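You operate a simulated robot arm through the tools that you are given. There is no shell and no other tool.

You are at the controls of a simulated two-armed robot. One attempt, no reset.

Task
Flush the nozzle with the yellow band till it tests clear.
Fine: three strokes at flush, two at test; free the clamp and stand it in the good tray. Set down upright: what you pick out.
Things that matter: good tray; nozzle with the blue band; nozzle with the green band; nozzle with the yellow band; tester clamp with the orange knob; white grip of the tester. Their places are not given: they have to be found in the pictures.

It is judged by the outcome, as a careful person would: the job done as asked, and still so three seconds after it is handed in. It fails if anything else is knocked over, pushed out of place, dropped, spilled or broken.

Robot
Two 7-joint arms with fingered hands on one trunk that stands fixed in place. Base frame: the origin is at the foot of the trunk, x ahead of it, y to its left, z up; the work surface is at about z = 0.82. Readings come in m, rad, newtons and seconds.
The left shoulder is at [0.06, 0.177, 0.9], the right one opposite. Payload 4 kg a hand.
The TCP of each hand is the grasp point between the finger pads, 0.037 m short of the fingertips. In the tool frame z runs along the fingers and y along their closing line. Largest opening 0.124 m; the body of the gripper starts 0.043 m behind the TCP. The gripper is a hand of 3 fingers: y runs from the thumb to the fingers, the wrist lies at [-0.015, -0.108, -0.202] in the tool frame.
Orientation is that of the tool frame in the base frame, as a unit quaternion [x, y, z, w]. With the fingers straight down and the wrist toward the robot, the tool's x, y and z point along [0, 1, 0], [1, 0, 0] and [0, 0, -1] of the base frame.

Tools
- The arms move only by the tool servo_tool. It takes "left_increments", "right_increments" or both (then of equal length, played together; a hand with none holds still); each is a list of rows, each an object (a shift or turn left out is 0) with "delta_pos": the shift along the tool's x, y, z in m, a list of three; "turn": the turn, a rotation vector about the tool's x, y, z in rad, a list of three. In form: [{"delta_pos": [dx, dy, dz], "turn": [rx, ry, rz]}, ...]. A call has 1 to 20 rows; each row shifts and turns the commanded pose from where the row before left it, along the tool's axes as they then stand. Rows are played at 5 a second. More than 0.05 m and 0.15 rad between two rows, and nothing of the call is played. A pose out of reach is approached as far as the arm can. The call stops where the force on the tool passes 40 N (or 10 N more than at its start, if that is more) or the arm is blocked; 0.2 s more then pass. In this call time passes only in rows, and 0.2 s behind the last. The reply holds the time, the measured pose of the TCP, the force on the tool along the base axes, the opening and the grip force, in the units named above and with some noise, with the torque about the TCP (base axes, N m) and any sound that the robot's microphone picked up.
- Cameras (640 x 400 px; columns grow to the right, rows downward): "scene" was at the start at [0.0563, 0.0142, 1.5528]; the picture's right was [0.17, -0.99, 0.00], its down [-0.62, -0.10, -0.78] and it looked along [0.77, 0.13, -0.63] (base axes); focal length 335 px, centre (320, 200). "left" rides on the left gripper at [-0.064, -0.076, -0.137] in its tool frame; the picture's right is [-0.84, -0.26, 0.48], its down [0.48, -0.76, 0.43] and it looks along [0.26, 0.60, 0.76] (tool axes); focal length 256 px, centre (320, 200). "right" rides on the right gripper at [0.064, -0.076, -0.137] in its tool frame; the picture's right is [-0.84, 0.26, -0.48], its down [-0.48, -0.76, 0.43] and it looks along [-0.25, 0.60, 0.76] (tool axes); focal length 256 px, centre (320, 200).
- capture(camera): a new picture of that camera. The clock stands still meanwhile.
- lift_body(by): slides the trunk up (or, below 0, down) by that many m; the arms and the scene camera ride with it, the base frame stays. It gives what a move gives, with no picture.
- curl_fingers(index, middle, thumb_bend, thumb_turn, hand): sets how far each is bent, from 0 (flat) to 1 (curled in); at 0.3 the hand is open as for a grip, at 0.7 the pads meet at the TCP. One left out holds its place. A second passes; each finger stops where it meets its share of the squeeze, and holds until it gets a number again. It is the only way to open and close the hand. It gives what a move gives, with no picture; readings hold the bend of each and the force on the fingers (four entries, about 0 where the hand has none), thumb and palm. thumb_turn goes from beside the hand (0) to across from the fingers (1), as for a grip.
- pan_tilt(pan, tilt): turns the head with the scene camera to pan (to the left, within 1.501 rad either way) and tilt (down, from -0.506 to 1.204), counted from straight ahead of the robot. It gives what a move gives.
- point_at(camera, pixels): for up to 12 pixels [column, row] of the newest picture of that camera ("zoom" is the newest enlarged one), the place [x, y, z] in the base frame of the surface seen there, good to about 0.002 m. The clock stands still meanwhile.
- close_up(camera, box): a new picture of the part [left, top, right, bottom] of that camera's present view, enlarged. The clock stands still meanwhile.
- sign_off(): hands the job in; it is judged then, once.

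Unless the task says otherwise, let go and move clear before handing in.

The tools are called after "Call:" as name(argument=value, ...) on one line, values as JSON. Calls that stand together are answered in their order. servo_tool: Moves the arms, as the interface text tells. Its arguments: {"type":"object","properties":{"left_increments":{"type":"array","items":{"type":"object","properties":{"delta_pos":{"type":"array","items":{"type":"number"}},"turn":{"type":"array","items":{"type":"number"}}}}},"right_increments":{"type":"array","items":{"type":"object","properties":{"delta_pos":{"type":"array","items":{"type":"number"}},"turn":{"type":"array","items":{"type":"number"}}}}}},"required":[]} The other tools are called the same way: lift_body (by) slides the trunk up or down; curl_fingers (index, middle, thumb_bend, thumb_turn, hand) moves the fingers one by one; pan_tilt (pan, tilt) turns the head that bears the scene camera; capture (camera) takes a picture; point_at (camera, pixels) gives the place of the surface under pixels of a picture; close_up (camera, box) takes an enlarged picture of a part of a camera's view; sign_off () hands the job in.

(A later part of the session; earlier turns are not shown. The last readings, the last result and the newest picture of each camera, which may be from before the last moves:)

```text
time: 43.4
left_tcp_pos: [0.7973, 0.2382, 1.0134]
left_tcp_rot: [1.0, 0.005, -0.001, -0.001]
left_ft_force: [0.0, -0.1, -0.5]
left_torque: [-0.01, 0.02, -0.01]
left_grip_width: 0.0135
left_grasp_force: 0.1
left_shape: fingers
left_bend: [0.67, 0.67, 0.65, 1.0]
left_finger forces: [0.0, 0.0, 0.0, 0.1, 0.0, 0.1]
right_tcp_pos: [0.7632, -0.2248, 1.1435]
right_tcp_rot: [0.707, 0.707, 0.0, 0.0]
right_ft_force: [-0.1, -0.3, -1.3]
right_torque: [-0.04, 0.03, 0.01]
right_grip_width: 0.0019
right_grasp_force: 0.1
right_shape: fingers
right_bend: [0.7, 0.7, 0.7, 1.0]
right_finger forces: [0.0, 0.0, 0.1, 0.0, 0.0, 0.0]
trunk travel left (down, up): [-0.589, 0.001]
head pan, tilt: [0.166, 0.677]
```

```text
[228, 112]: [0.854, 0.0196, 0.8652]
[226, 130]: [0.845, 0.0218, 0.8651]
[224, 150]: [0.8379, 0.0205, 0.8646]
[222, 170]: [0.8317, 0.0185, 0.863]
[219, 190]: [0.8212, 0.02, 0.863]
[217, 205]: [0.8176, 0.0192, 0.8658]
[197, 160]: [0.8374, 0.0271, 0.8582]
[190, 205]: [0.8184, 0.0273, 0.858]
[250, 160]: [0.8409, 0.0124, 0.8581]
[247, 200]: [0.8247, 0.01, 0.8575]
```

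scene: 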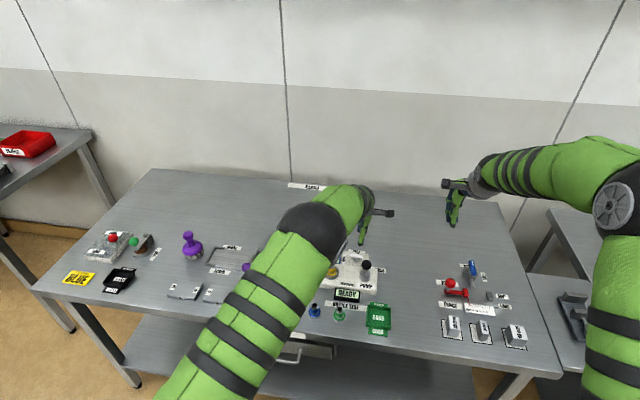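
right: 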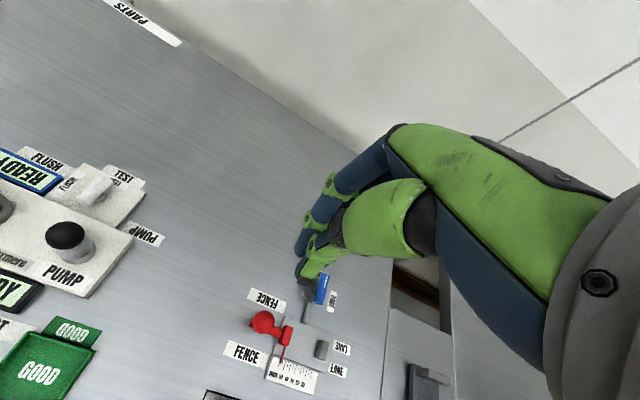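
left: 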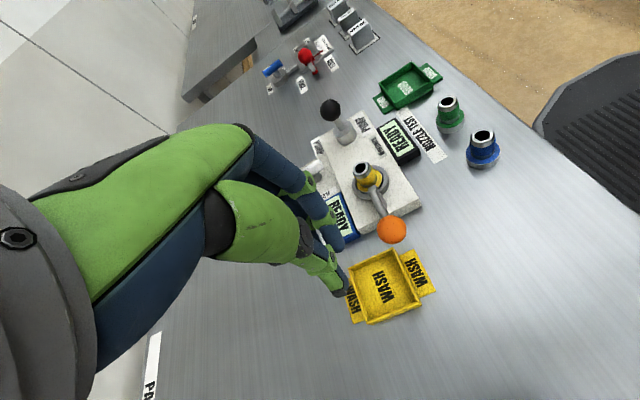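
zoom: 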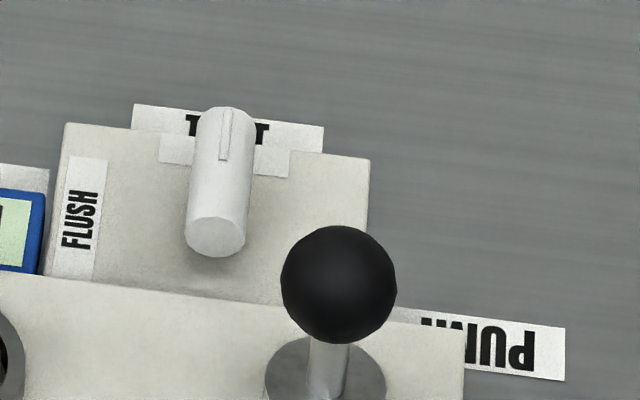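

The bar measures within 1–2° of its original TEST position. Now bringing the closed right hand back over the pump knob for the two test strokes.

Call:
servo_tool(right_increments=[{"delta_pos": [0.0421, -0.0008, 0]}, {"delta_pos": [0.0421, -0.0008, 0]}, {"delta_pos": [0.0421, -0.0008, 0]}, {"delta_pos": [0.0421, -0.0008, 0]}, {"delta_pos": [0.0421, -0.0008, 0]}, {"delta_pos": [0, 0, 0.045]}, {"delta_pos": [0, 0, 0.045]}, {"delta_pos": [0, 0, 0.045]}, {"delta_pos": [0, 0, 0.025]}])

Call:
close_up(camera="scene", box=[280, 200, 420, 300])

Call:
capture(camera="right")

```text
time: 45.4
left_tcp_pos: [0.7957, 0.2374, 1.0128]
left_tcp_rot: [1.0, 0.005, 0.0, 0.0]
left_ft_force: [-0.2, -1.0, 0.2]
left_torque: [0.0, 0.0, 0.0]
left_grip_width: 0.0135
left_grasp_force: 0.1
left_shape: fingers
left_bend: [0.67, 0.67, 0.65, 1.0]
left_finger forces: [0.1, 0.1, 0.0, 0.0, 0.0, 0.0]
right_tcp_pos: [0.7589, -0.0111, 0.9844]
right_tcp_rot: [0.707, 0.707, 0.0, 0.0]
right_ft_force: [-0.7, -0.4, -0.1]
right_torque: [0.0, -0.01, -0.03]
right_grip_width: 0.0017
right_grasp_force: 0.1
right_shape: fingers
right_bend: [0.7, 0.7, 0.7, 1.0]
right_finger forces: [0.1, 0.0, 0.1, 0.1, 0.0, 0.0]
trunk travel left (down, up): [-0.589, 0.001]
head pan, tilt: [0.166, 0.677]
```

```text
4.00 times, centred on (350, 250) of scene
```

zoom: 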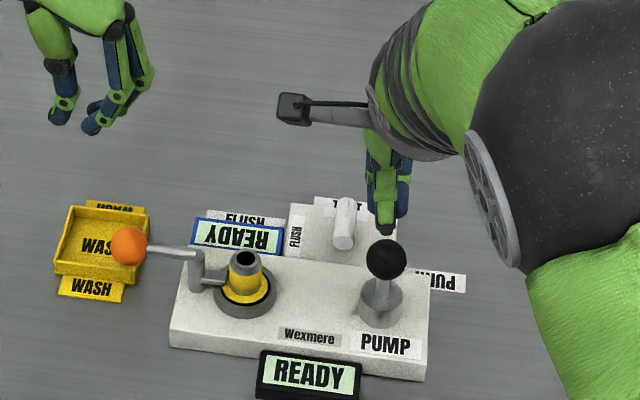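

```text
taken
```

right: 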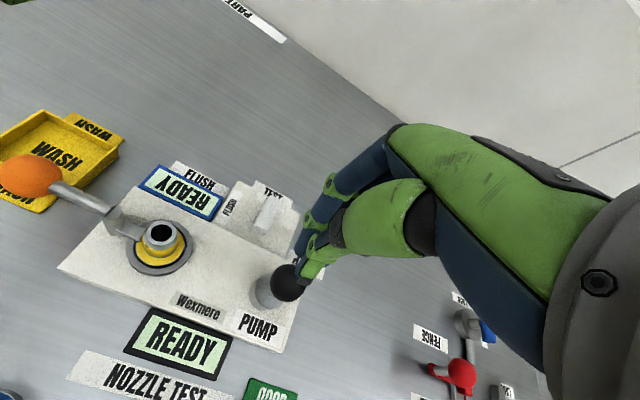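

Aligned within 3 mm; the selector shows TEST. First test stroke now: down to the stop.

Call:
servo_tool(right_increments=[{"delta_pos": [-0.003, 0, 0.015]}, {"delta_pos": [0, 0, 0.008]}, {"delta_pos": [0, 0, 0.008]}, {"delta_pos": [0, 0, 0.008]}, {"delta_pos": [0, 0, 0.0095]}, {"delta_pos": [0, 0, 0]}])

Call:
close_up(camera="scene", box=[280, 200, 420, 300])

```text
time: 46.8
left_tcp_pos: [0.7964, 0.2377, 1.0147]
left_tcp_rot: [1.0, 0.005, 0.002, 0.0]
left_ft_force: [0.3, -0.1, 1.0]
left_torque: [0.0, 0.03, 0.01]
left_grip_width: 0.0135
left_grasp_force: 0.1
left_shape: fingers
left_bend: [0.67, 0.67, 0.65, 1.0]
left_finger forces: [0.0, 0.0, 0.0, 0.0, 0.0, 0.0]
right_tcp_pos: [0.7605, -0.017, 0.9375]
right_tcp_rot: [0.707, 0.708, 0.002, 0.001]
right_ft_force: [-2.5, 1.2, 16.7]
right_torque: [0.05, 0.18, 0.0]
right_grip_width: 0.0021
right_grasp_force: 8.8
right_shape: fingers
right_bend: [0.7, 0.7, 0.7, 1.0]
right_finger forces: [0.0, 0.0, 0.0, 0.0, 16.8, 0.0]
trunk travel left (down, up): [-0.589, 0.001]
head pan, tilt: [0.166, 0.677]
```

```text
4.00 times, centred on (350, 250) of scene
```

zoom: 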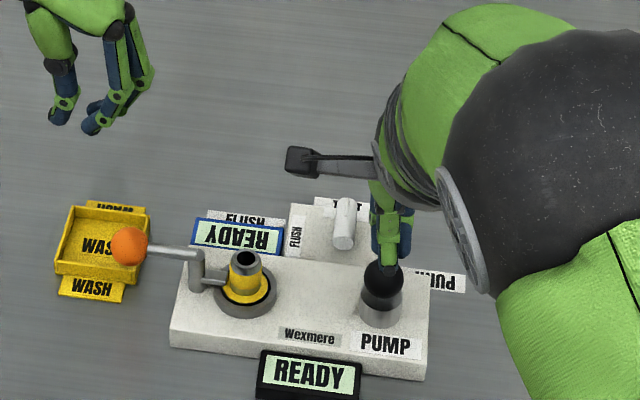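

Bottom reached (16.7 N); the display still says READY after the first test stroke, as two are needed. Releasing fully.

Call:
servo_tool(right_increments=[{"delta_pos": [0, 0, -0.008]}, {"delta_pos": [0, 0, -0.008]}, {"delta_pos": [0, 0, -0.008]}, {"delta_pos": [0, 0, -0.009]}, {"delta_pos": [0, 0, 0]}])

Call:
close_up(camera="scene", box=[280, 200, 420, 300])

```text
time: 48.0
left_tcp_pos: [0.7972, 0.2374, 1.0129]
left_tcp_rot: [1.0, 0.005, 0.0, 0.0]
left_ft_force: [1.3, -0.4, -0.2]
left_torque: [-0.01, 0.0, -0.01]
left_grip_width: 0.0133
left_grasp_force: 0.1
left_shape: fingers
left_bend: [0.67, 0.67, 0.65, 1.0]
left_finger forces: [0.1, 0.0, 0.0, 0.0, 0.1, 0.1]
right_tcp_pos: [0.7584, -0.0171, 0.9683]
right_tcp_rot: [0.706, 0.708, -0.001, 0.0]
right_ft_force: [-0.3, -0.2, -0.6]
right_torque: [0.01, 0.01, -0.02]
right_grip_width: 0.0015
right_grasp_force: 0.1
right_shape: fingers
right_bend: [0.7, 0.7, 0.7, 1.0]
right_finger forces: [0.0, 0.0, 0.0, 0.0, 0.1, 0.0]
trunk travel left (down, up): [-0.589, 0.001]
head pan, tilt: [0.166, 0.677]
```

```text
4.00 times, centred on (350, 250) of scene
```

zoom: 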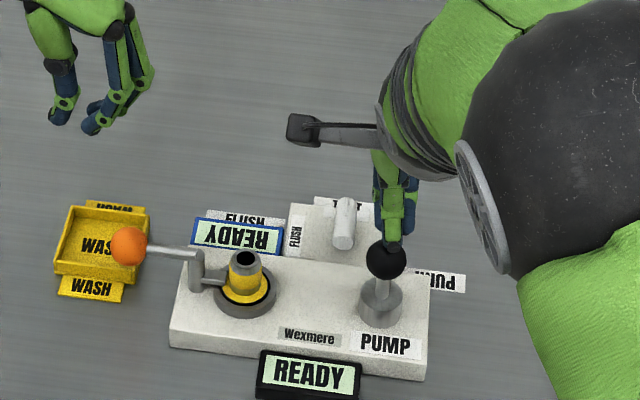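

The knob is fully up. Second test stroke.

Call:
servo_tool(right_increments=[{"delta_pos": [0, 0, 0.008]}, {"delta_pos": [0, 0, 0.008]}, {"delta_pos": [0, 0, 0.008]}, {"delta_pos": [0, 0, 0.009]}, {"delta_pos": [0, 0, 0]}])

Call:
close_up(camera="scene", box=[280, 200, 420, 300])

```text
time: 49.2
left_tcp_pos: [0.7957, 0.2377, 1.0142]
left_tcp_rot: [1.0, 0.004, 0.0, -0.001]
left_ft_force: [-0.5, -0.2, 0.3]
left_torque: [0.01, 0.01, -0.02]
left_grip_width: 0.0136
left_grasp_force: 0.1
left_shape: fingers
left_bend: [0.67, 0.67, 0.65, 1.0]
left_finger forces: [0.1, 0.0, 0.0, 0.0, 0.1, 0.1]
right_tcp_pos: [0.7601, -0.0177, 0.9382]
right_tcp_rot: [0.707, 0.707, 0.002, 0.001]
right_ft_force: [-2.7, -0.5, 16.6]
right_torque: [0.05, 0.2, 0.03]
right_grip_width: 0.003
right_grasp_force: 8.7
right_shape: fingers
right_bend: [0.7, 0.7, 0.7, 1.0]
right_finger forces: [0.0, 0.0, 0.0, 0.0, 16.5, 0.1]
trunk travel left (down, up): [-0.589, 0.001]
head pan, tilt: [0.166, 0.677]
```

```text
4.00 times, centred on (350, 250) of scene
```

zoom: 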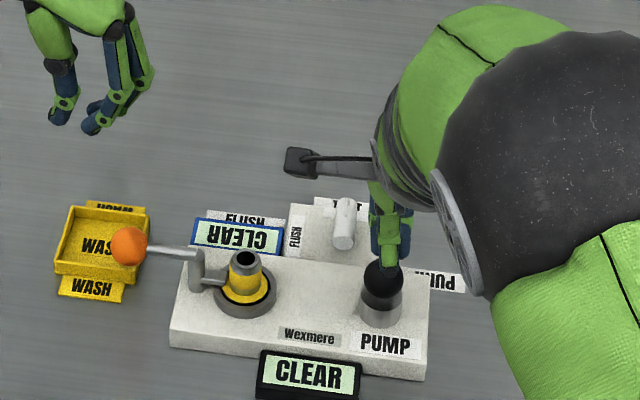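

The display now reads CLEAR: three strokes at flush, two at test. I'll release the pump slowly and take the right hand well clear, then study the clamp.

Call:
servo_tool(right_increments=[{"delta_pos": [0, 0, -0.008]}, {"delta_pos": [0, 0, -0.008]}, {"delta_pos": [0, 0, -0.008]}, {"delta_pos": [0, 0, -0.01]}, {"delta_pos": [0, 0, -0.03]}, {"delta_pos": [0, 0, -0.045]}, {"delta_pos": [0, 0, -0.045]}, {"delta_pos": [-0.045, 0, -0.01]}, {"delta_pos": [-0.045, 0, 0]}, {"delta_pos": [-0.045, 0, 0]}, {"delta_pos": [-0.045, 0, 0]}, {"delta_pos": [-0.045, 0, 0]}])

Call:
close_up(camera="scene", box=[295, 245, 365, 290])

Call:
close_up(camera="left", box=[320, 120, 440, 260])

```text
time: 51.8
left_tcp_pos: [0.7965, 0.2367, 1.0144]
left_tcp_rot: [1.0, 0.004, 0.0, 0.0]
left_ft_force: [1.0, -0.1, 0.3]
left_torque: [0.04, 0.02, -0.01]
left_grip_width: 0.0136
left_grasp_force: 0.0
left_shape: fingers
left_bend: [0.67, 0.67, 0.65, 1.0]
left_finger forces: [0.1, 0.0, 0.0, 0.1, 0.0, 0.0]
right_tcp_pos: [0.7603, -0.2463, 1.0977]
right_tcp_rot: [0.707, 0.708, 0.0, -0.001]
right_ft_force: [-0.8, 0.5, -0.2]
right_torque: [0.02, -0.02, 0.0]
right_grip_width: 0.0017
right_grasp_force: 0.0
right_shape: fingers
right_bend: [0.7, 0.7, 0.7, 1.0]
right_finger forces: [0.0, 0.0, 0.0, 0.0, 0.0, 0.0]
trunk travel left (down, up): [-0.589, 0.001]
head pan, tilt: [0.166, 0.677]
```

```text
8.89 times, centred on (330, 268) of scene
```

zoom: 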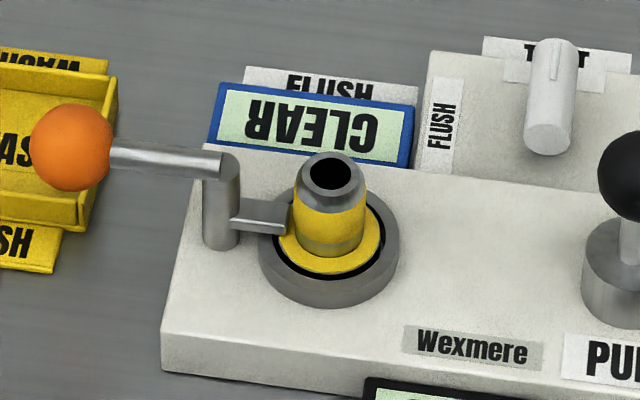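

```text
2.86 times, centred on (380, 190) of left
```

zoom: 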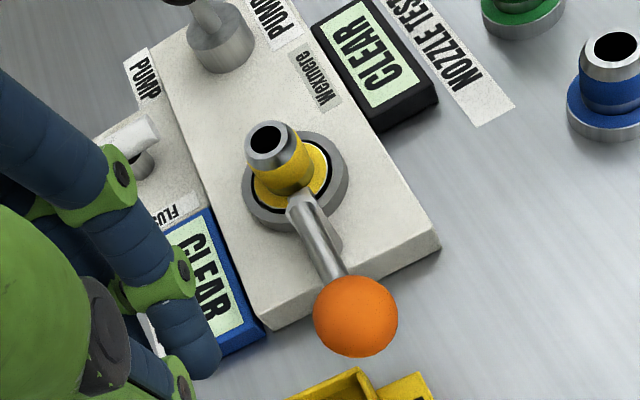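

The clamp is a vertical post at (0.753,0.136) with a rod to the orange knob and a foot on the flange, so it should swing about the post. I'll turn the left hand square, close its fingers into a pusher, and bring it to the far side of the rod.

Call:
servo_tool(left_increments=[{"turn": [0, 0, -0.1428]}, {"turn": [0, 0, -0.1428]}, {"turn": [0, 0, -0.1428]}, {"turn": [0, 0, -0.1428]}, {"turn": [0, 0, -0.1428]}, {"turn": [0, 0, -0.1428]}, {"turn": [0, 0, -0.1428]}, {"turn": [0, 0, -0.1428]}, {"turn": [0, 0, -0.1428]}, {"turn": [0, 0, -0.1428]}, {"turn": [0, 0, -0.1428]}])

Call:
curl_fingers(hand="left", index=0.7, middle=0.7, thumb_bend=0.7)

```text
time: 54.2
left_tcp_pos: [0.7945, 0.2399, 1.0161]
left_tcp_rot: [0.703, 0.711, 0.0, 0.001]
left_ft_force: [0.1, -0.2, 0.7]
left_torque: [0.0, -0.03, 0.01]
left_grip_width: 0.0134
left_grasp_force: 0.1
left_shape: fingers
left_bend: [0.67, 0.67, 0.65, 1.0]
left_finger forces: [0.0, 0.1, 0.0, 0.0, 0.0, 0.0]
right_tcp_pos: [0.7604, -0.2456, 1.0983]
right_tcp_rot: [0.708, 0.706, 0.0, -0.001]
right_ft_force: [-0.4, -0.4, -0.4]
right_torque: [0.03, 0.02, -0.01]
right_grip_width: 0.0018
right_grasp_force: 0.1
right_shape: fingers
right_bend: [0.7, 0.7, 0.7, 1.0]
right_finger forces: [0.1, 0.0, 0.1, 0.0, 0.1, 0.0]
trunk travel left (down, up): [-0.589, 0.001]
head pan, tilt: [0.166, 0.677]
```

```text
time: 55.2
left_tcp_pos: [0.7962, 0.2399, 1.0157]
left_tcp_rot: [0.704, 0.71, 0.0, 0.0]
left_ft_force: [0.5, -1.0, -0.6]
left_torque: [0.02, 0.0, 0.01]
left_grip_width: 0.0024
left_grasp_force: 0.1
left_shape: fingers
left_bend: [0.7, 0.7, 0.7, 1.0]
left_finger forces: [0.0, 0.1, 0.0, 0.0, 0.1, 0.0]
right_tcp_pos: [0.7609, -0.2449, 1.098]
right_tcp_rot: [0.707, 0.707, 0.0, 0.0]
right_ft_force: [0.1, -0.4, 0.4]
right_torque: [0.01, 0.01, 0.01]
right_grip_width: 0.0019
right_grasp_force: 0.1
right_shape: fingers
right_bend: [0.7, 0.7, 0.7, 1.0]
right_finger forces: [0.0, 0.0, 0.0, 0.1, 0.0, 0.1]
trunk travel left (down, up): [-0.589, 0.001]
head pan, tilt: [0.166, 0.677]
```

Hand is square and closed. Moving to (0.803,0.168) and down so the tips come level with the rod on its far side.

Call:
servo_tool(left_increments=[{"delta_pos": [-0.036, 0.005, 0]}, {"delta_pos": [-0.036, 0.004, 0]}, {"delta_pos": [0, 0, 0.035]}, {"delta_pos": [0, 0, 0.035]}, {"delta_pos": [0, 0, 0.03]}])

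Call:
capture(camera="left")

Call:
capture(camera="scene")

Call:
capture(camera="right")

```text
time: 56.4
left_tcp_pos: [0.8039, 0.1667, 0.9128]
left_tcp_rot: [0.704, 0.71, 0.0, 0.0]
left_ft_force: [0.6, 0.2, 0.1]
left_torque: [0.02, 0.03, -0.01]
left_grip_width: 0.0022
left_grasp_force: 0.0
left_shape: fingers
left_bend: [0.7, 0.7, 0.7, 1.0]
left_finger forces: [0.0, 0.0, 0.0, 0.1, 0.1, 0.0]
right_tcp_pos: [0.7614, -0.2455, 1.0982]
right_tcp_rot: [0.707, 0.708, 0.001, 0.0]
right_ft_force: [-0.4, -0.3, 0.6]
right_torque: [0.03, 0.0, 0.02]
right_grip_width: 0.0014
right_grasp_force: 0.0
right_shape: fingers
right_bend: [0.7, 0.7, 0.7, 1.0]
right_finger forces: [0.0, 0.0, 0.0, 0.0, 0.0, 0.1]
trunk travel left (down, up): [-0.589, 0.001]
head pan, tilt: [0.166, 0.677]
```

```text
taken
```

left: 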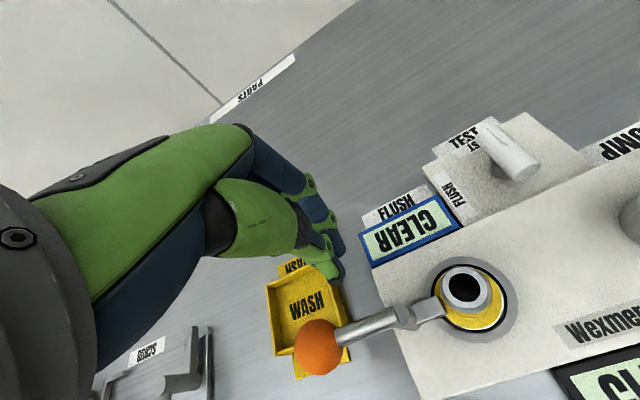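

```text
taken
```

scene: 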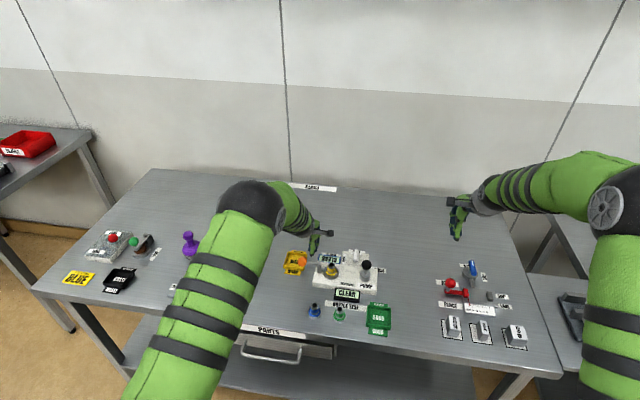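

```text
taken
```

right: 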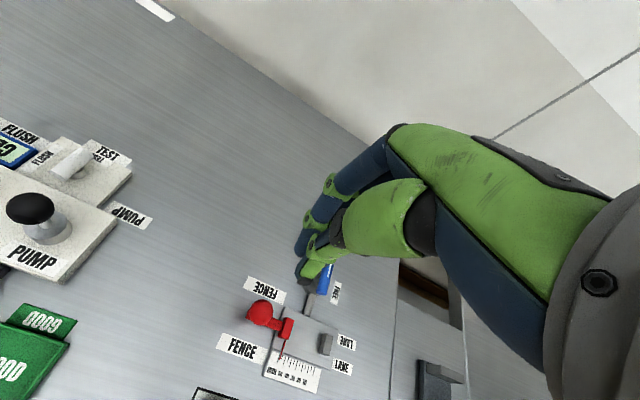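

The pusher is on the far side of the rod with the knob at (318,347) clear of the palm. Lowering 11 mm and pushing gently toward the robot to see which way it gives.

Call:
servo_tool(left_increments=[{"delta_pos": [0, 0, 0.011]}, {"delta_pos": [0, -0.012, 0]}, {"delta_pos": [0, -0.006, 0]}, {"delta_pos": [0, -0.005, 0]}])

Call:
capture(camera="left")

```text
time: 57.4
left_tcp_pos: [0.7817, 0.1662, 0.9047]
left_tcp_rot: [0.704, 0.71, -0.001, 0.001]
left_ft_force: [0.9, -0.1, 1.0]
left_torque: [0.02, -0.01, -0.02]
left_grip_width: 0.0019
left_grasp_force: 0.0
left_shape: fingers
left_bend: [0.7, 0.7, 0.7, 1.0]
left_finger forces: [0.1, 0.0, 0.0, 0.0, 0.0, 0.1]
right_tcp_pos: [0.7613, -0.245, 1.0977]
right_tcp_rot: [0.707, 0.707, 0.0, 0.0]
right_ft_force: [0.1, -0.1, -0.2]
right_torque: [0.02, -0.03, 0.01]
right_grip_width: 0.0017
right_grasp_force: 0.0
right_shape: fingers
right_bend: [0.7, 0.7, 0.7, 1.0]
right_finger forces: [0.0, 0.0, 0.1, 0.0, 0.0, 0.0]
trunk travel left (down, up): [-0.589, 0.001]
head pan, tilt: [0.166, 0.677]
```

```text
taken
```

left: 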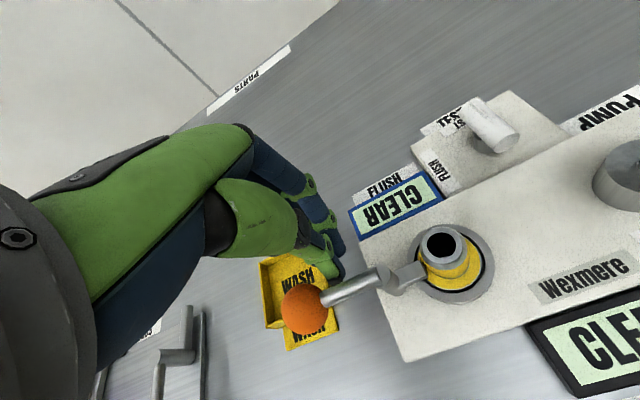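

Almost touching. Continue pushing about 10 mm along the arc.

Call:
servo_tool(left_increments=[{"delta_pos": [0.002, -0.005, 0]}, {"delta_pos": [0.0025, -0.005, 0]}])

Call:
capture(camera="left")

```text
time: 58.0
left_tcp_pos: [0.7708, 0.1701, 0.9037]
left_tcp_rot: [0.705, 0.71, 0.0, 0.0]
left_ft_force: [-0.1, -1.1, -1.6]
left_torque: [0.01, 0.03, 0.01]
left_grip_width: 0.0013
left_grasp_force: 0.9
left_shape: fingers
left_bend: [0.7, 0.7, 0.7, 1.0]
left_finger forces: [0.0, 0.1, 0.0, 0.0, 1.9, 0.0]
right_tcp_pos: [0.7602, -0.246, 1.0981]
right_tcp_rot: [0.707, 0.707, 0.0, 0.0]
right_ft_force: [-0.6, 0.4, -0.1]
right_torque: [0.02, 0.02, -0.02]
right_grip_width: 0.0017
right_grasp_force: 0.1
right_shape: fingers
right_bend: [0.7, 0.7, 0.7, 1.0]
right_finger forces: [0.0, 0.1, 0.0, 0.1, 0.0, 0.0]
trunk travel left (down, up): [-0.589, 0.001]
head pan, tilt: [0.166, 0.677]
```

```text
taken
```

left: 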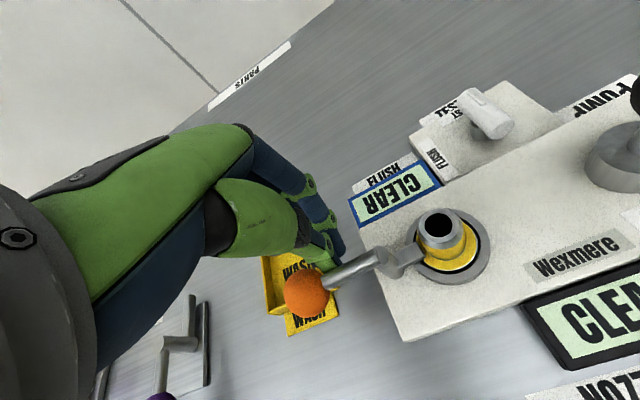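

Contact at ~2 N and the lever seems to be giving. Continue along the arc toward 45°.

Call:
servo_tool(left_increments=[{"delta_pos": [0.0015, -0.005, 0]}, {"delta_pos": [0.001, -0.005, 0]}, {"delta_pos": [0, -0.005, 0]}, {"delta_pos": [0, -0.005, 0]}])

Call:
capture(camera="left")

```text
time: 59.0
left_tcp_pos: [0.7522, 0.1761, 0.9036]
left_tcp_rot: [0.704, 0.71, 0.001, 0.001]
left_ft_force: [1.0, -0.2, 0.6]
left_torque: [-0.01, -0.03, -0.01]
left_grip_width: 0.0011
left_grasp_force: 0.5
left_shape: fingers
left_bend: [0.7, 0.7, 0.7, 1.0]
left_finger forces: [0.0, 0.0, 0.0, 0.1, 1.3, 0.0]
right_tcp_pos: [0.7607, -0.2464, 1.0979]
right_tcp_rot: [0.706, 0.708, 0.0, 0.0]
right_ft_force: [-0.7, -0.5, 0.6]
right_torque: [-0.02, -0.04, -0.02]
right_grip_width: 0.0018
right_grasp_force: 0.1
right_shape: fingers
right_bend: [0.7, 0.7, 0.7, 1.0]
right_finger forces: [0.0, 0.0, 0.1, 0.0, 0.0, 0.1]
trunk travel left (down, up): [-0.589, 0.001]
head pan, tilt: [0.166, 0.677]
```

```text
taken
```

left: 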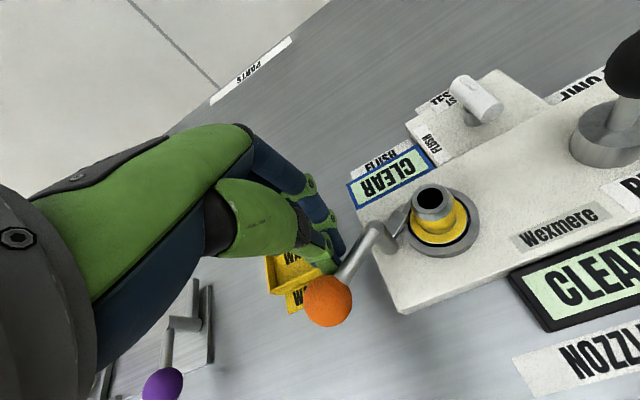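

The clamp is swinging open with about 1 N. Continuing the arc toward 90°.

Call:
servo_tool(left_increments=[{"delta_pos": [-0.002, -0.0045, 0]}, {"delta_pos": [-0.0025, -0.0045, 0]}, {"delta_pos": [-0.0025, -0.0045, 0]}, {"delta_pos": [-0.003, -0.004, 0]}, {"delta_pos": [-0.004, -0.004, 0]}, {"delta_pos": [-0.004, -0.003, 0]}])

Call:
capture(camera="left")

Call:
close_up(camera="scene", box=[280, 230, 380, 300])

```text
time: 60.4
left_tcp_pos: [0.7269, 0.1581, 0.9038]
left_tcp_rot: [0.703, 0.711, 0.0, 0.0]
left_ft_force: [1.4, 1.8, 0.3]
left_torque: [0.02, -0.03, 0.02]
left_grip_width: 0.0024
left_grasp_force: 0.7
left_shape: fingers
left_bend: [0.69, 0.7, 0.7, 1.0]
left_finger forces: [1.6, 0.0, 0.1, 0.0, 0.2, 0.1]
right_tcp_pos: [0.7603, -0.245, 1.0982]
right_tcp_rot: [0.706, 0.708, 0.0, 0.0]
right_ft_force: [1.0, -0.3, -0.4]
right_torque: [-0.01, 0.01, -0.02]
right_grip_width: 0.0018
right_grasp_force: 0.2
right_shape: fingers
right_bend: [0.7, 0.7, 0.7, 1.0]
right_finger forces: [0.1, 0.1, 0.1, 0.0, 0.0, 0.0]
trunk travel left (down, up): [-0.589, 0.001]
head pan, tilt: [0.166, 0.677]
```

```text
taken
```

left: 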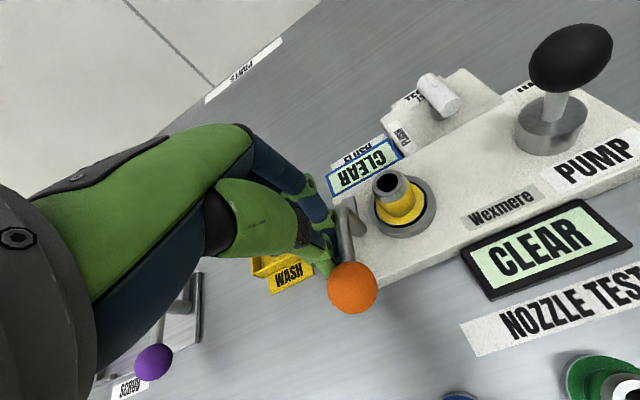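

```text
5.71 times, centred on (330, 265) of scene
```

zoom: 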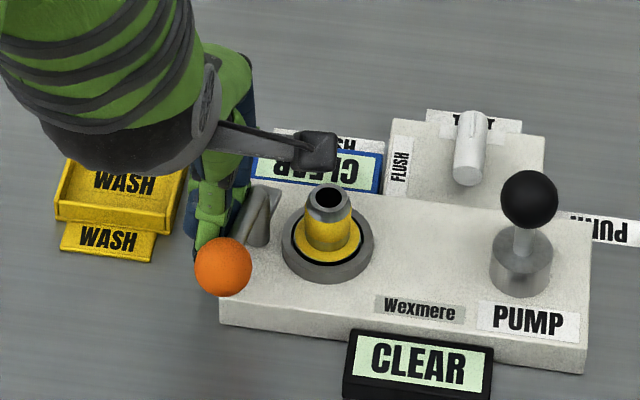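

The lever now points roughly toward the robot and the foot is off the flange. A few more millimetres to be sure it's fully open.

Call:
servo_tool(left_increments=[{"delta_pos": [-0.004, -0.001, 0]}, {"delta_pos": [-0.004, -0.001, 0]}])

Call:
capture(camera="left")

```text
time: 61.0
left_tcp_pos: [0.7254, 0.1537, 0.9036]
left_tcp_rot: [0.703, 0.712, 0.001, 0.0]
left_ft_force: [3.7, 19.3, 4.0]
left_torque: [0.3, -0.15, 0.51]
left_grip_width: 0.0012
left_grasp_force: 9.9
left_shape: fingers
left_bend: [0.7, 0.7, 0.7, 1.0]
left_finger forces: [19.5, 0.0, 0.1, 0.0, 0.0, 0.0]
right_tcp_pos: [0.7608, -0.2449, 1.0997]
right_tcp_rot: [0.707, 0.707, -0.001, 0.001]
right_ft_force: [0.2, 0.2, 0.2]
right_torque: [0.0, -0.01, 0.0]
right_grip_width: 0.0016
right_grasp_force: 0.1
right_shape: fingers
right_bend: [0.7, 0.7, 0.7, 1.0]
right_finger forces: [0.0, 0.0, 0.0, 0.0, 0.0, 0.0]
trunk travel left (down, up): [-0.589, 0.001]
head pan, tilt: [0.166, 0.677]
```

```text
taken
```

left: 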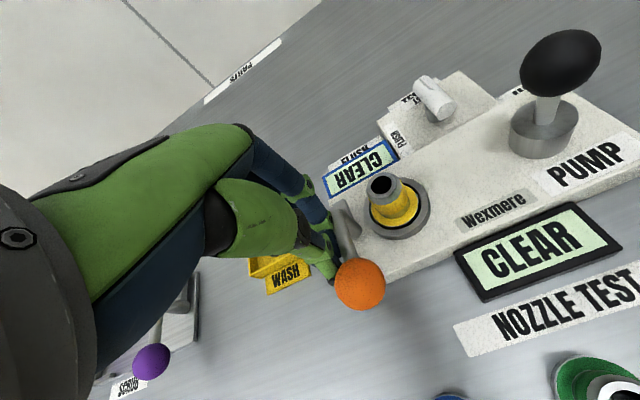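

It hit its end stop (19 N), so the clamp is fully open. Backing off to the left, then lifting clear and moving the left hand well away.

Call:
servo_tool(left_increments=[{"delta_pos": [0.01, 0, 0]}, {"delta_pos": [0.02, 0, 0]}, {"delta_pos": [0.02, 0, -0.02]}, {"delta_pos": [0.01, 0, -0.045]}, {"delta_pos": [0.01, 0, -0.045]}, {"delta_pos": [0.045, -0.01, -0.02]}, {"delta_pos": [0.045, -0.02, 0]}, {"delta_pos": [0.045, -0.02, 0]}, {"delta_pos": [0.045, -0.02, 0]}])

Call:
capture(camera="scene")

Call:
close_up(camera="scene", box=[290, 240, 400, 340])

```text
refused: row 6 steps farther than a row can; nothing moved
```

```text
taken
```

scene: 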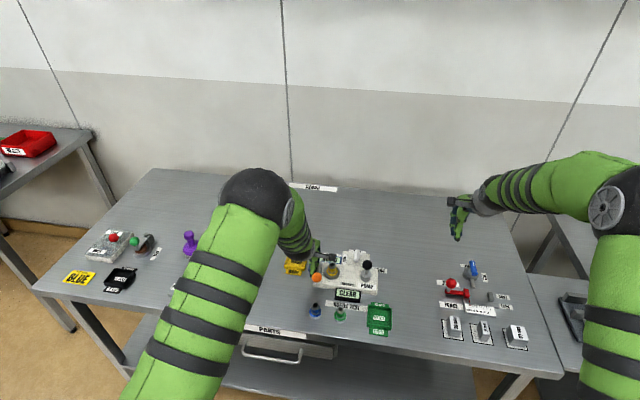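

```text
4.00 times, centred on (345, 290) of scene
```

zoom: 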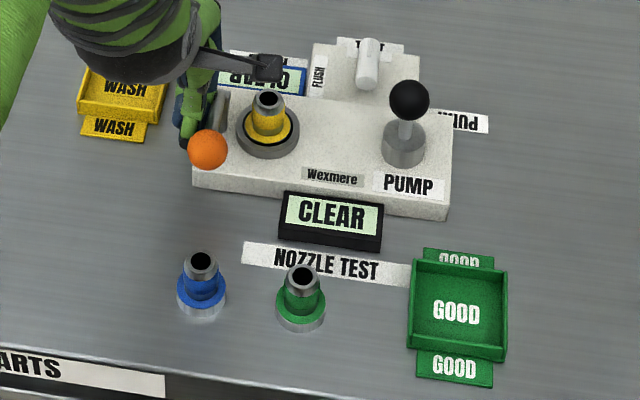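

One row was over the step limit so nothing moved; I'll repeat the retreat with smaller steps.

Call:
servo_tool(left_increments=[{"delta_pos": [0.01, 0, 0]}, {"delta_pos": [0.02, 0, 0]}, {"delta_pos": [0.02, 0, -0.02]}, {"delta_pos": [0.01, 0, -0.045]}, {"delta_pos": [0.01, 0, -0.045]}, {"delta_pos": [0.04, -0.01, -0.015]}, {"delta_pos": [0.04, -0.02, 0]}, {"delta_pos": [0.04, -0.02, 0]}, {"delta_pos": [0.04, -0.02, 0]}])

Call:
capture(camera="scene")

Call:
close_up(camera="scene", box=[290, 240, 400, 340])

```text
time: 63.0
left_tcp_pos: [0.6531, 0.378, 1.0311]
left_tcp_rot: [0.705, 0.71, 0.0, 0.001]
left_ft_force: [0.4, -0.4, -0.2]
left_torque: [0.01, -0.03, -0.02]
left_grip_width: 0.0019
left_grasp_force: 0.1
left_shape: fingers
left_bend: [0.7, 0.7, 0.7, 1.0]
left_finger forces: [0.1, 0.0, 0.0, 0.0, 0.0, 0.0]
right_tcp_pos: [0.7617, -0.2445, 1.099]
right_tcp_rot: [0.708, 0.707, 0.0, 0.0]
right_ft_force: [-0.4, 0.6, -0.5]
right_torque: [0.03, 0.02, -0.05]
right_grip_width: 0.0017
right_grasp_force: 0.1
right_shape: fingers
right_bend: [0.7, 0.7, 0.7, 1.0]
right_finger forces: [0.0, 0.0, 0.0, 0.1, 0.0, 0.0]
trunk travel left (down, up): [-0.589, 0.001]
head pan, tilt: [0.166, 0.677]
```

```text
taken
```

scene: 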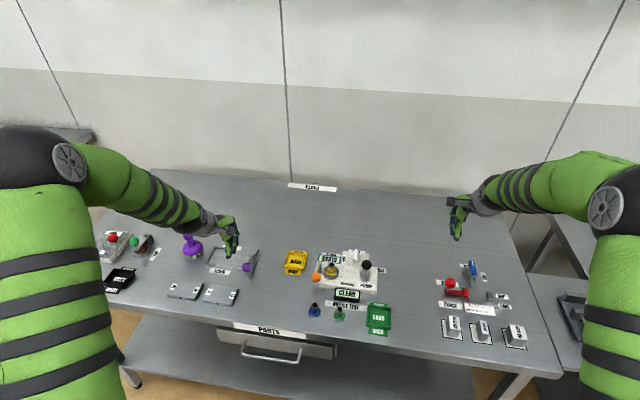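

```text
4.00 times, centred on (345, 290) of scene
```

zoom: 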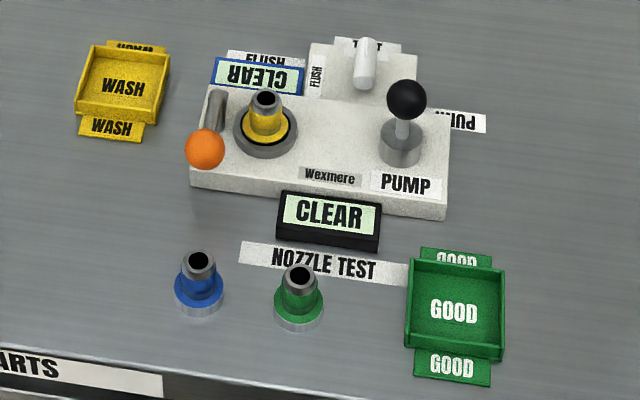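

The clamp stands fully open and the display still says CLEAR. Now I'll measure the nozzle, the knob's new place and the good tray in this zoom.

Call:
point_at(camera="zoom", pixels=[[204, 148], [265, 94], [253, 98], [279, 99], [265, 115], [258, 135], [240, 138], [293, 143], [267, 153], [218, 93], [246, 120], [284, 122]])

Call:
point_at(camera="zoom", pixels=[[455, 310], [414, 258], [505, 266], [408, 338], [500, 358], [425, 275], [495, 280], [420, 330], [492, 338], [300, 272], [199, 258], [330, 290]])

Call:
close_up(camera="scene", box=[335, 255, 385, 290])

Call:
close_up(camera="scene", box=[308, 248, 358, 285])

```text
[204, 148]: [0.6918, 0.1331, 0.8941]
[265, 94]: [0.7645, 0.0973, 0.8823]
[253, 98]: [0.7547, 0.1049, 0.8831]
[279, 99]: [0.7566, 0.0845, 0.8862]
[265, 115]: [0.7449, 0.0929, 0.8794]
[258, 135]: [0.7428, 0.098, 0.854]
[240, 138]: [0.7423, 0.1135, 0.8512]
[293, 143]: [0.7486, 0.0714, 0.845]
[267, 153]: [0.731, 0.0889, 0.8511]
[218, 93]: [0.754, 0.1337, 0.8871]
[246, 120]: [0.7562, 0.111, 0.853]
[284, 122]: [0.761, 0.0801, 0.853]
```

```text
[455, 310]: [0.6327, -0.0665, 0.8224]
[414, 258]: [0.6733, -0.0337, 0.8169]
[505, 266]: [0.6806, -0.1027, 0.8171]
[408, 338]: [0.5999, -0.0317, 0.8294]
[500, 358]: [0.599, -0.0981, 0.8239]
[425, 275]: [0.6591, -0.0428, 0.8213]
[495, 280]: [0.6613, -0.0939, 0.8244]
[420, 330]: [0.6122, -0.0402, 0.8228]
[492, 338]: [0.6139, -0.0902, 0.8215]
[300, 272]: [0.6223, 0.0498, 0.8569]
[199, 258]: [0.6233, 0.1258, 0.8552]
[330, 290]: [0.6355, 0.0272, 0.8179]
```

```text
11.43 times, centred on (360, 272) of scene
```

zoom: 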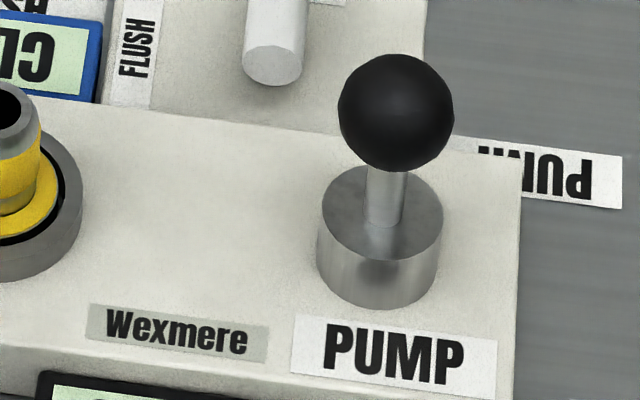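

```text
10.81 times, centred on (333, 266) of scene
```

zoom: 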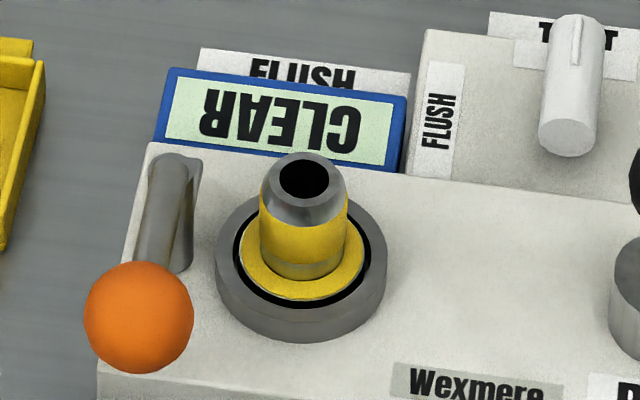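

Nozzle axis is (0.756,0.095) with body from z 0.854 to 0.886; the knob now sits at (0.70,0.135). I'll open the right hand to a moderate fork and bring it over the nozzle.

Call:
curl_fingers(hand="right", index=0.52, middle=0.52, thumb_bend=0.52)

Call:
servo_tool(right_increments=[{"delta_pos": [0.0424, -0.0005, 0]}, {"delta_pos": [0.0424, -0.0005, 0]}, {"delta_pos": [0.0424, -0.0005, 0]}, {"delta_pos": [0.0424, -0.0005, 0]}, {"delta_pos": [0.0424, -0.0005, 0]}, {"delta_pos": [0.0424, -0.0005, 0]}, {"delta_pos": [0.0424, -0.0005, 0]}, {"delta_pos": [0.0424, -0.0005, 0]}, {"delta_pos": [0, 0, 0.045]}, {"delta_pos": [0, 0, 0.045]}, {"delta_pos": [0, 0, 0.045]}])

Call:
capture(camera="right")

Call:
close_up(camera="scene", box=[280, 220, 390, 290])

Call:
capture(camera="left")

```text
time: 64.0
left_tcp_pos: [0.6537, 0.3758, 1.031]
left_tcp_rot: [0.704, 0.71, -0.001, -0.001]
left_ft_force: [0.5, 0.0, 0.6]
left_torque: [-0.02, 0.03, 0.01]
left_grip_width: 0.0019
left_grasp_force: 0.1
left_shape: fingers
left_bend: [0.7, 0.7, 0.7, 1.0]
left_finger forces: [0.0, 0.1, 0.1, 0.0, 0.1, 0.1]
right_tcp_pos: [0.7613, -0.2463, 1.0974]
right_tcp_rot: [0.707, 0.707, 0.0, 0.0]
right_ft_force: [0.0, 0.2, -0.6]
right_torque: [0.02, 0.01, 0.02]
right_grip_width: 0.0556
right_grasp_force: 0.0
right_shape: fingers
right_bend: [0.52, 0.52, 0.52, 1.0]
right_finger forces: [0.1, 0.0, 0.0, 0.0, 0.1, 0.0]
trunk travel left (down, up): [-0.589, 0.001]
head pan, tilt: [0.166, 0.677]
```

```text
time: 66.4
left_tcp_pos: [0.6533, 0.377, 1.0303]
left_tcp_rot: [0.704, 0.71, 0.0, 0.001]
left_ft_force: [0.5, 0.0, 0.6]
left_torque: [0.0, 0.02, 0.03]
left_grip_width: 0.0018
left_grasp_force: 0.1
left_shape: fingers
left_bend: [0.7, 0.7, 0.7, 1.0]
left_finger forces: [0.0, 0.0, 0.0, 0.0, 0.1, 0.1]
right_tcp_pos: [0.758, 0.0945, 0.9614]
right_tcp_rot: [0.707, 0.707, 0.0, 0.0]
right_ft_force: [0.4, -0.4, 0.7]
right_torque: [0.01, 0.02, 0.04]
right_grip_width: 0.0556
right_grasp_force: 0.1
right_shape: fingers
right_bend: [0.52, 0.52, 0.52, 1.0]
right_finger forces: [0.1, 0.1, 0.1, 0.1, 0.0, 0.0]
trunk travel left (down, up): [-0.589, 0.001]
head pan, tilt: [0.166, 0.677]
```

```text
taken
```

right: 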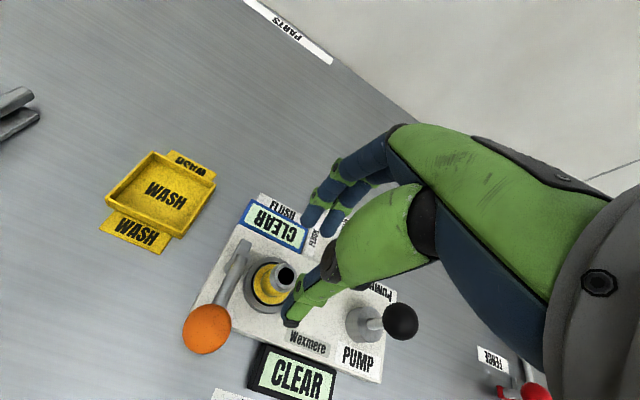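

```text
5.71 times, centred on (335, 255) of scene
```

zoom: 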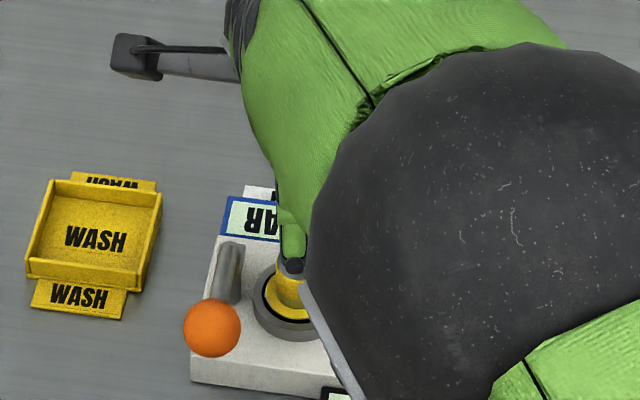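

```text
taken
```

left: 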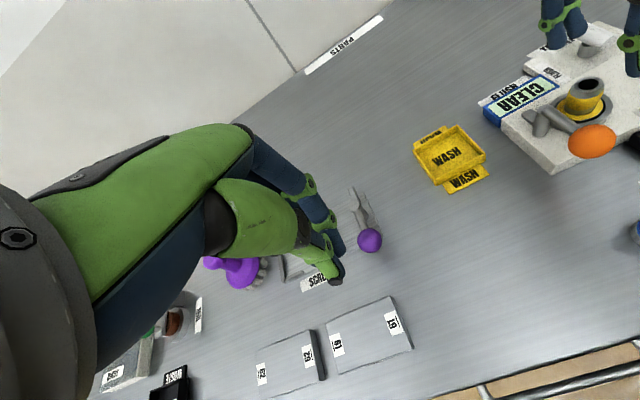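

Measuring the nozzle rim (286,275) and thumb/finger tips in the right picture to check centring, and zooming the left camera's side view.

Call:
point_at(camera="right", pixels=[[286, 275], [279, 270], [291, 283], [277, 279], [294, 272], [292, 315], [290, 322], [310, 222], [332, 228], [300, 305], [270, 300], [252, 280]])

Call:
close_up(camera="left", box=[480, 0, 640, 180])

Call:
close_up(camera="right", box=[170, 160, 440, 400])

```text
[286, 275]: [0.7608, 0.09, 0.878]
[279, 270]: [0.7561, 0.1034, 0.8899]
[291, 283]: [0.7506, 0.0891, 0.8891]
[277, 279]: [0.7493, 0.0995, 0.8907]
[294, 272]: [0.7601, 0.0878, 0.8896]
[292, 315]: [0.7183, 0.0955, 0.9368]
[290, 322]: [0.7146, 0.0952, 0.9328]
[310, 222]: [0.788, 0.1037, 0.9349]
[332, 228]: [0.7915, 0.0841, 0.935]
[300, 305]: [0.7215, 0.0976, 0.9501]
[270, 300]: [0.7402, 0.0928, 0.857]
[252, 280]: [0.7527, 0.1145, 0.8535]
```

```text
2.22 times, centred on (560, 90) of left
```

zoom: 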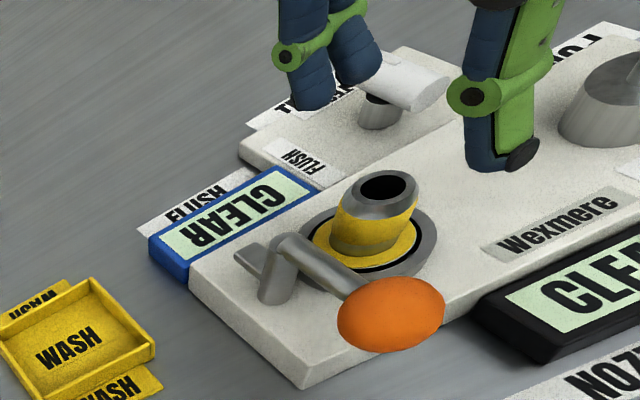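

```text
1.67 times, centred on (305, 280) of right
```

zoom: 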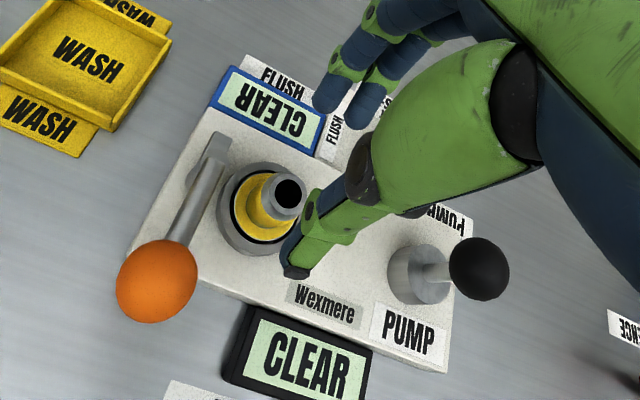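

The rim centre is (0.754,0.095) at z 0.89; the thumb and finger tips sit evenly about it. Descending to TCP z≈0.900, which leaves the tips above the flange.

Call:
servo_tool(right_increments=[{"delta_pos": [0.0005, -0.001, 0.03]}, {"delta_pos": [0, 0, 0.02]}, {"delta_pos": [0, 0, 0.011]}])

Call:
close_up(camera="left", box=[480, 0, 640, 180])

Call:
close_up(camera="right", box=[170, 160, 440, 400])

```text
time: 67.2
left_tcp_pos: [0.6542, 0.3775, 1.0309]
left_tcp_rot: [0.704, 0.71, -0.001, 0.0]
left_ft_force: [0.6, 0.2, -0.5]
left_torque: [-0.03, 0.02, -0.01]
left_grip_width: 0.0018
left_grasp_force: 0.1
left_shape: fingers
left_bend: [0.7, 0.7, 0.7, 1.0]
left_finger forces: [0.0, 0.0, 0.0, 0.1, 0.0, 0.0]
right_tcp_pos: [0.7522, 0.0945, 0.9043]
right_tcp_rot: [0.707, 0.707, 0.0, 0.0]
right_ft_force: [0.2, -0.5, -0.6]
right_torque: [0.0, 0.01, 0.01]
right_grip_width: 0.0559
right_grasp_force: 0.0
right_shape: fingers
right_bend: [0.52, 0.52, 0.52, 1.0]
right_finger forces: [0.0, 0.0, 0.0, 0.1, 0.0, 0.0]
trunk travel left (down, up): [-0.589, 0.001]
head pan, tilt: [0.166, 0.677]
```

```text
2.22 times, centred on (560, 90) of left
```

zoom: 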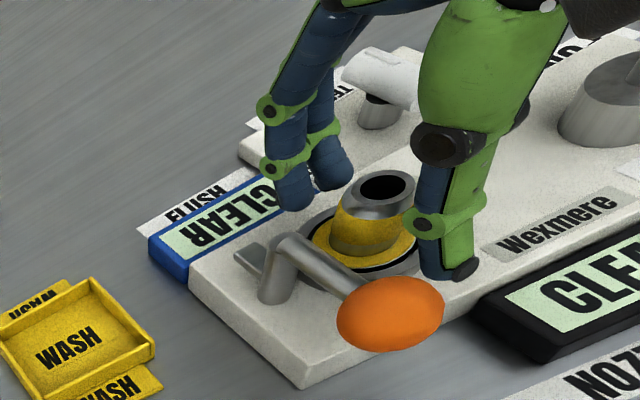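

```text
1.67 times, centred on (305, 280) of right
```

zoom: 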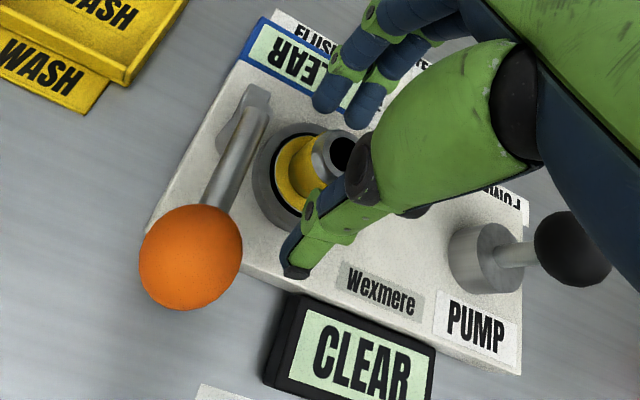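

No contact, but the TCP reads 5 mm short in x. I'll let it settle with a hold and re-read before adjusting.

Call:
servo_tool(right_increments=[{"delta_pos": [0, 0, 0]}, {"delta_pos": [0, 0, 0]}])

Call:
point_at(camera="zoom", pixels=[[295, 270], [325, 95], [360, 115], [340, 152], [325, 140], [295, 180]])

```text
time: 67.8
left_tcp_pos: [0.654, 0.3775, 1.0307]
left_tcp_rot: [0.704, 0.71, 0.0, 0.0]
left_ft_force: [1.1, 0.3, 0.0]
left_torque: [-0.02, 0.01, 0.02]
left_grip_width: 0.0021
left_grasp_force: 0.1
left_shape: fingers
left_bend: [0.7, 0.7, 0.7, 1.0]
left_finger forces: [0.0, 0.0, 0.0, 0.1, 0.1, 0.0]
right_tcp_pos: [0.7517, 0.0949, 0.9031]
right_tcp_rot: [0.707, 0.707, 0.0, 0.0]
right_ft_force: [-0.1, 0.1, 0.5]
right_torque: [0.01, -0.01, 0.0]
right_grip_width: 0.0559
right_grasp_force: 0.0
right_shape: fingers
right_bend: [0.52, 0.52, 0.52, 1.0]
right_finger forces: [0.0, 0.0, 0.1, 0.2, 0.1, 0.1]
trunk travel left (down, up): [-0.589, 0.001]
head pan, tilt: [0.166, 0.677]
```

```text
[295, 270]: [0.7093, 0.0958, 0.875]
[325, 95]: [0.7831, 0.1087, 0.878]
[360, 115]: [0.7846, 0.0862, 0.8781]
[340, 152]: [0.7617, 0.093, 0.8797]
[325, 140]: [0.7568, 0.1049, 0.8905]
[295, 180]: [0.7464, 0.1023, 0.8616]
```

Settled at x 0.752; I want about 4 mm more in x and 2 mm lower.

Call:
servo_tool(right_increments=[{"delta_pos": [0, 0.004, 0.002]}, {"delta_pos": [0, 0, 0]}])

```text
time: 68.4
left_tcp_pos: [0.6539, 0.3773, 1.0312]
left_tcp_rot: [0.704, 0.71, 0.0, 0.0]
left_ft_force: [0.4, 0.5, -0.1]
left_torque: [0.01, 0.01, -0.01]
left_grip_width: 0.0017
left_grasp_force: 0.1
left_shape: fingers
left_bend: [0.7, 0.7, 0.7, 1.0]
left_finger forces: [0.0, 0.0, 0.1, 0.0, 0.0, 0.0]
right_tcp_pos: [0.7569, 0.0951, 0.9021]
right_tcp_rot: [0.708, 0.707, 0.0, 0.0]
right_ft_force: [0.5, 0.6, -0.1]
right_torque: [0.02, 0.0, -0.05]
right_grip_width: 0.0556
right_grasp_force: 0.0
right_shape: fingers
right_bend: [0.52, 0.52, 0.52, 1.0]
right_finger forces: [0.0, 0.0, 0.1, 0.0, 0.1, 0.1]
trunk travel left (down, up): [-0.589, 0.001]
head pan, tilt: [0.166, 0.677]
```

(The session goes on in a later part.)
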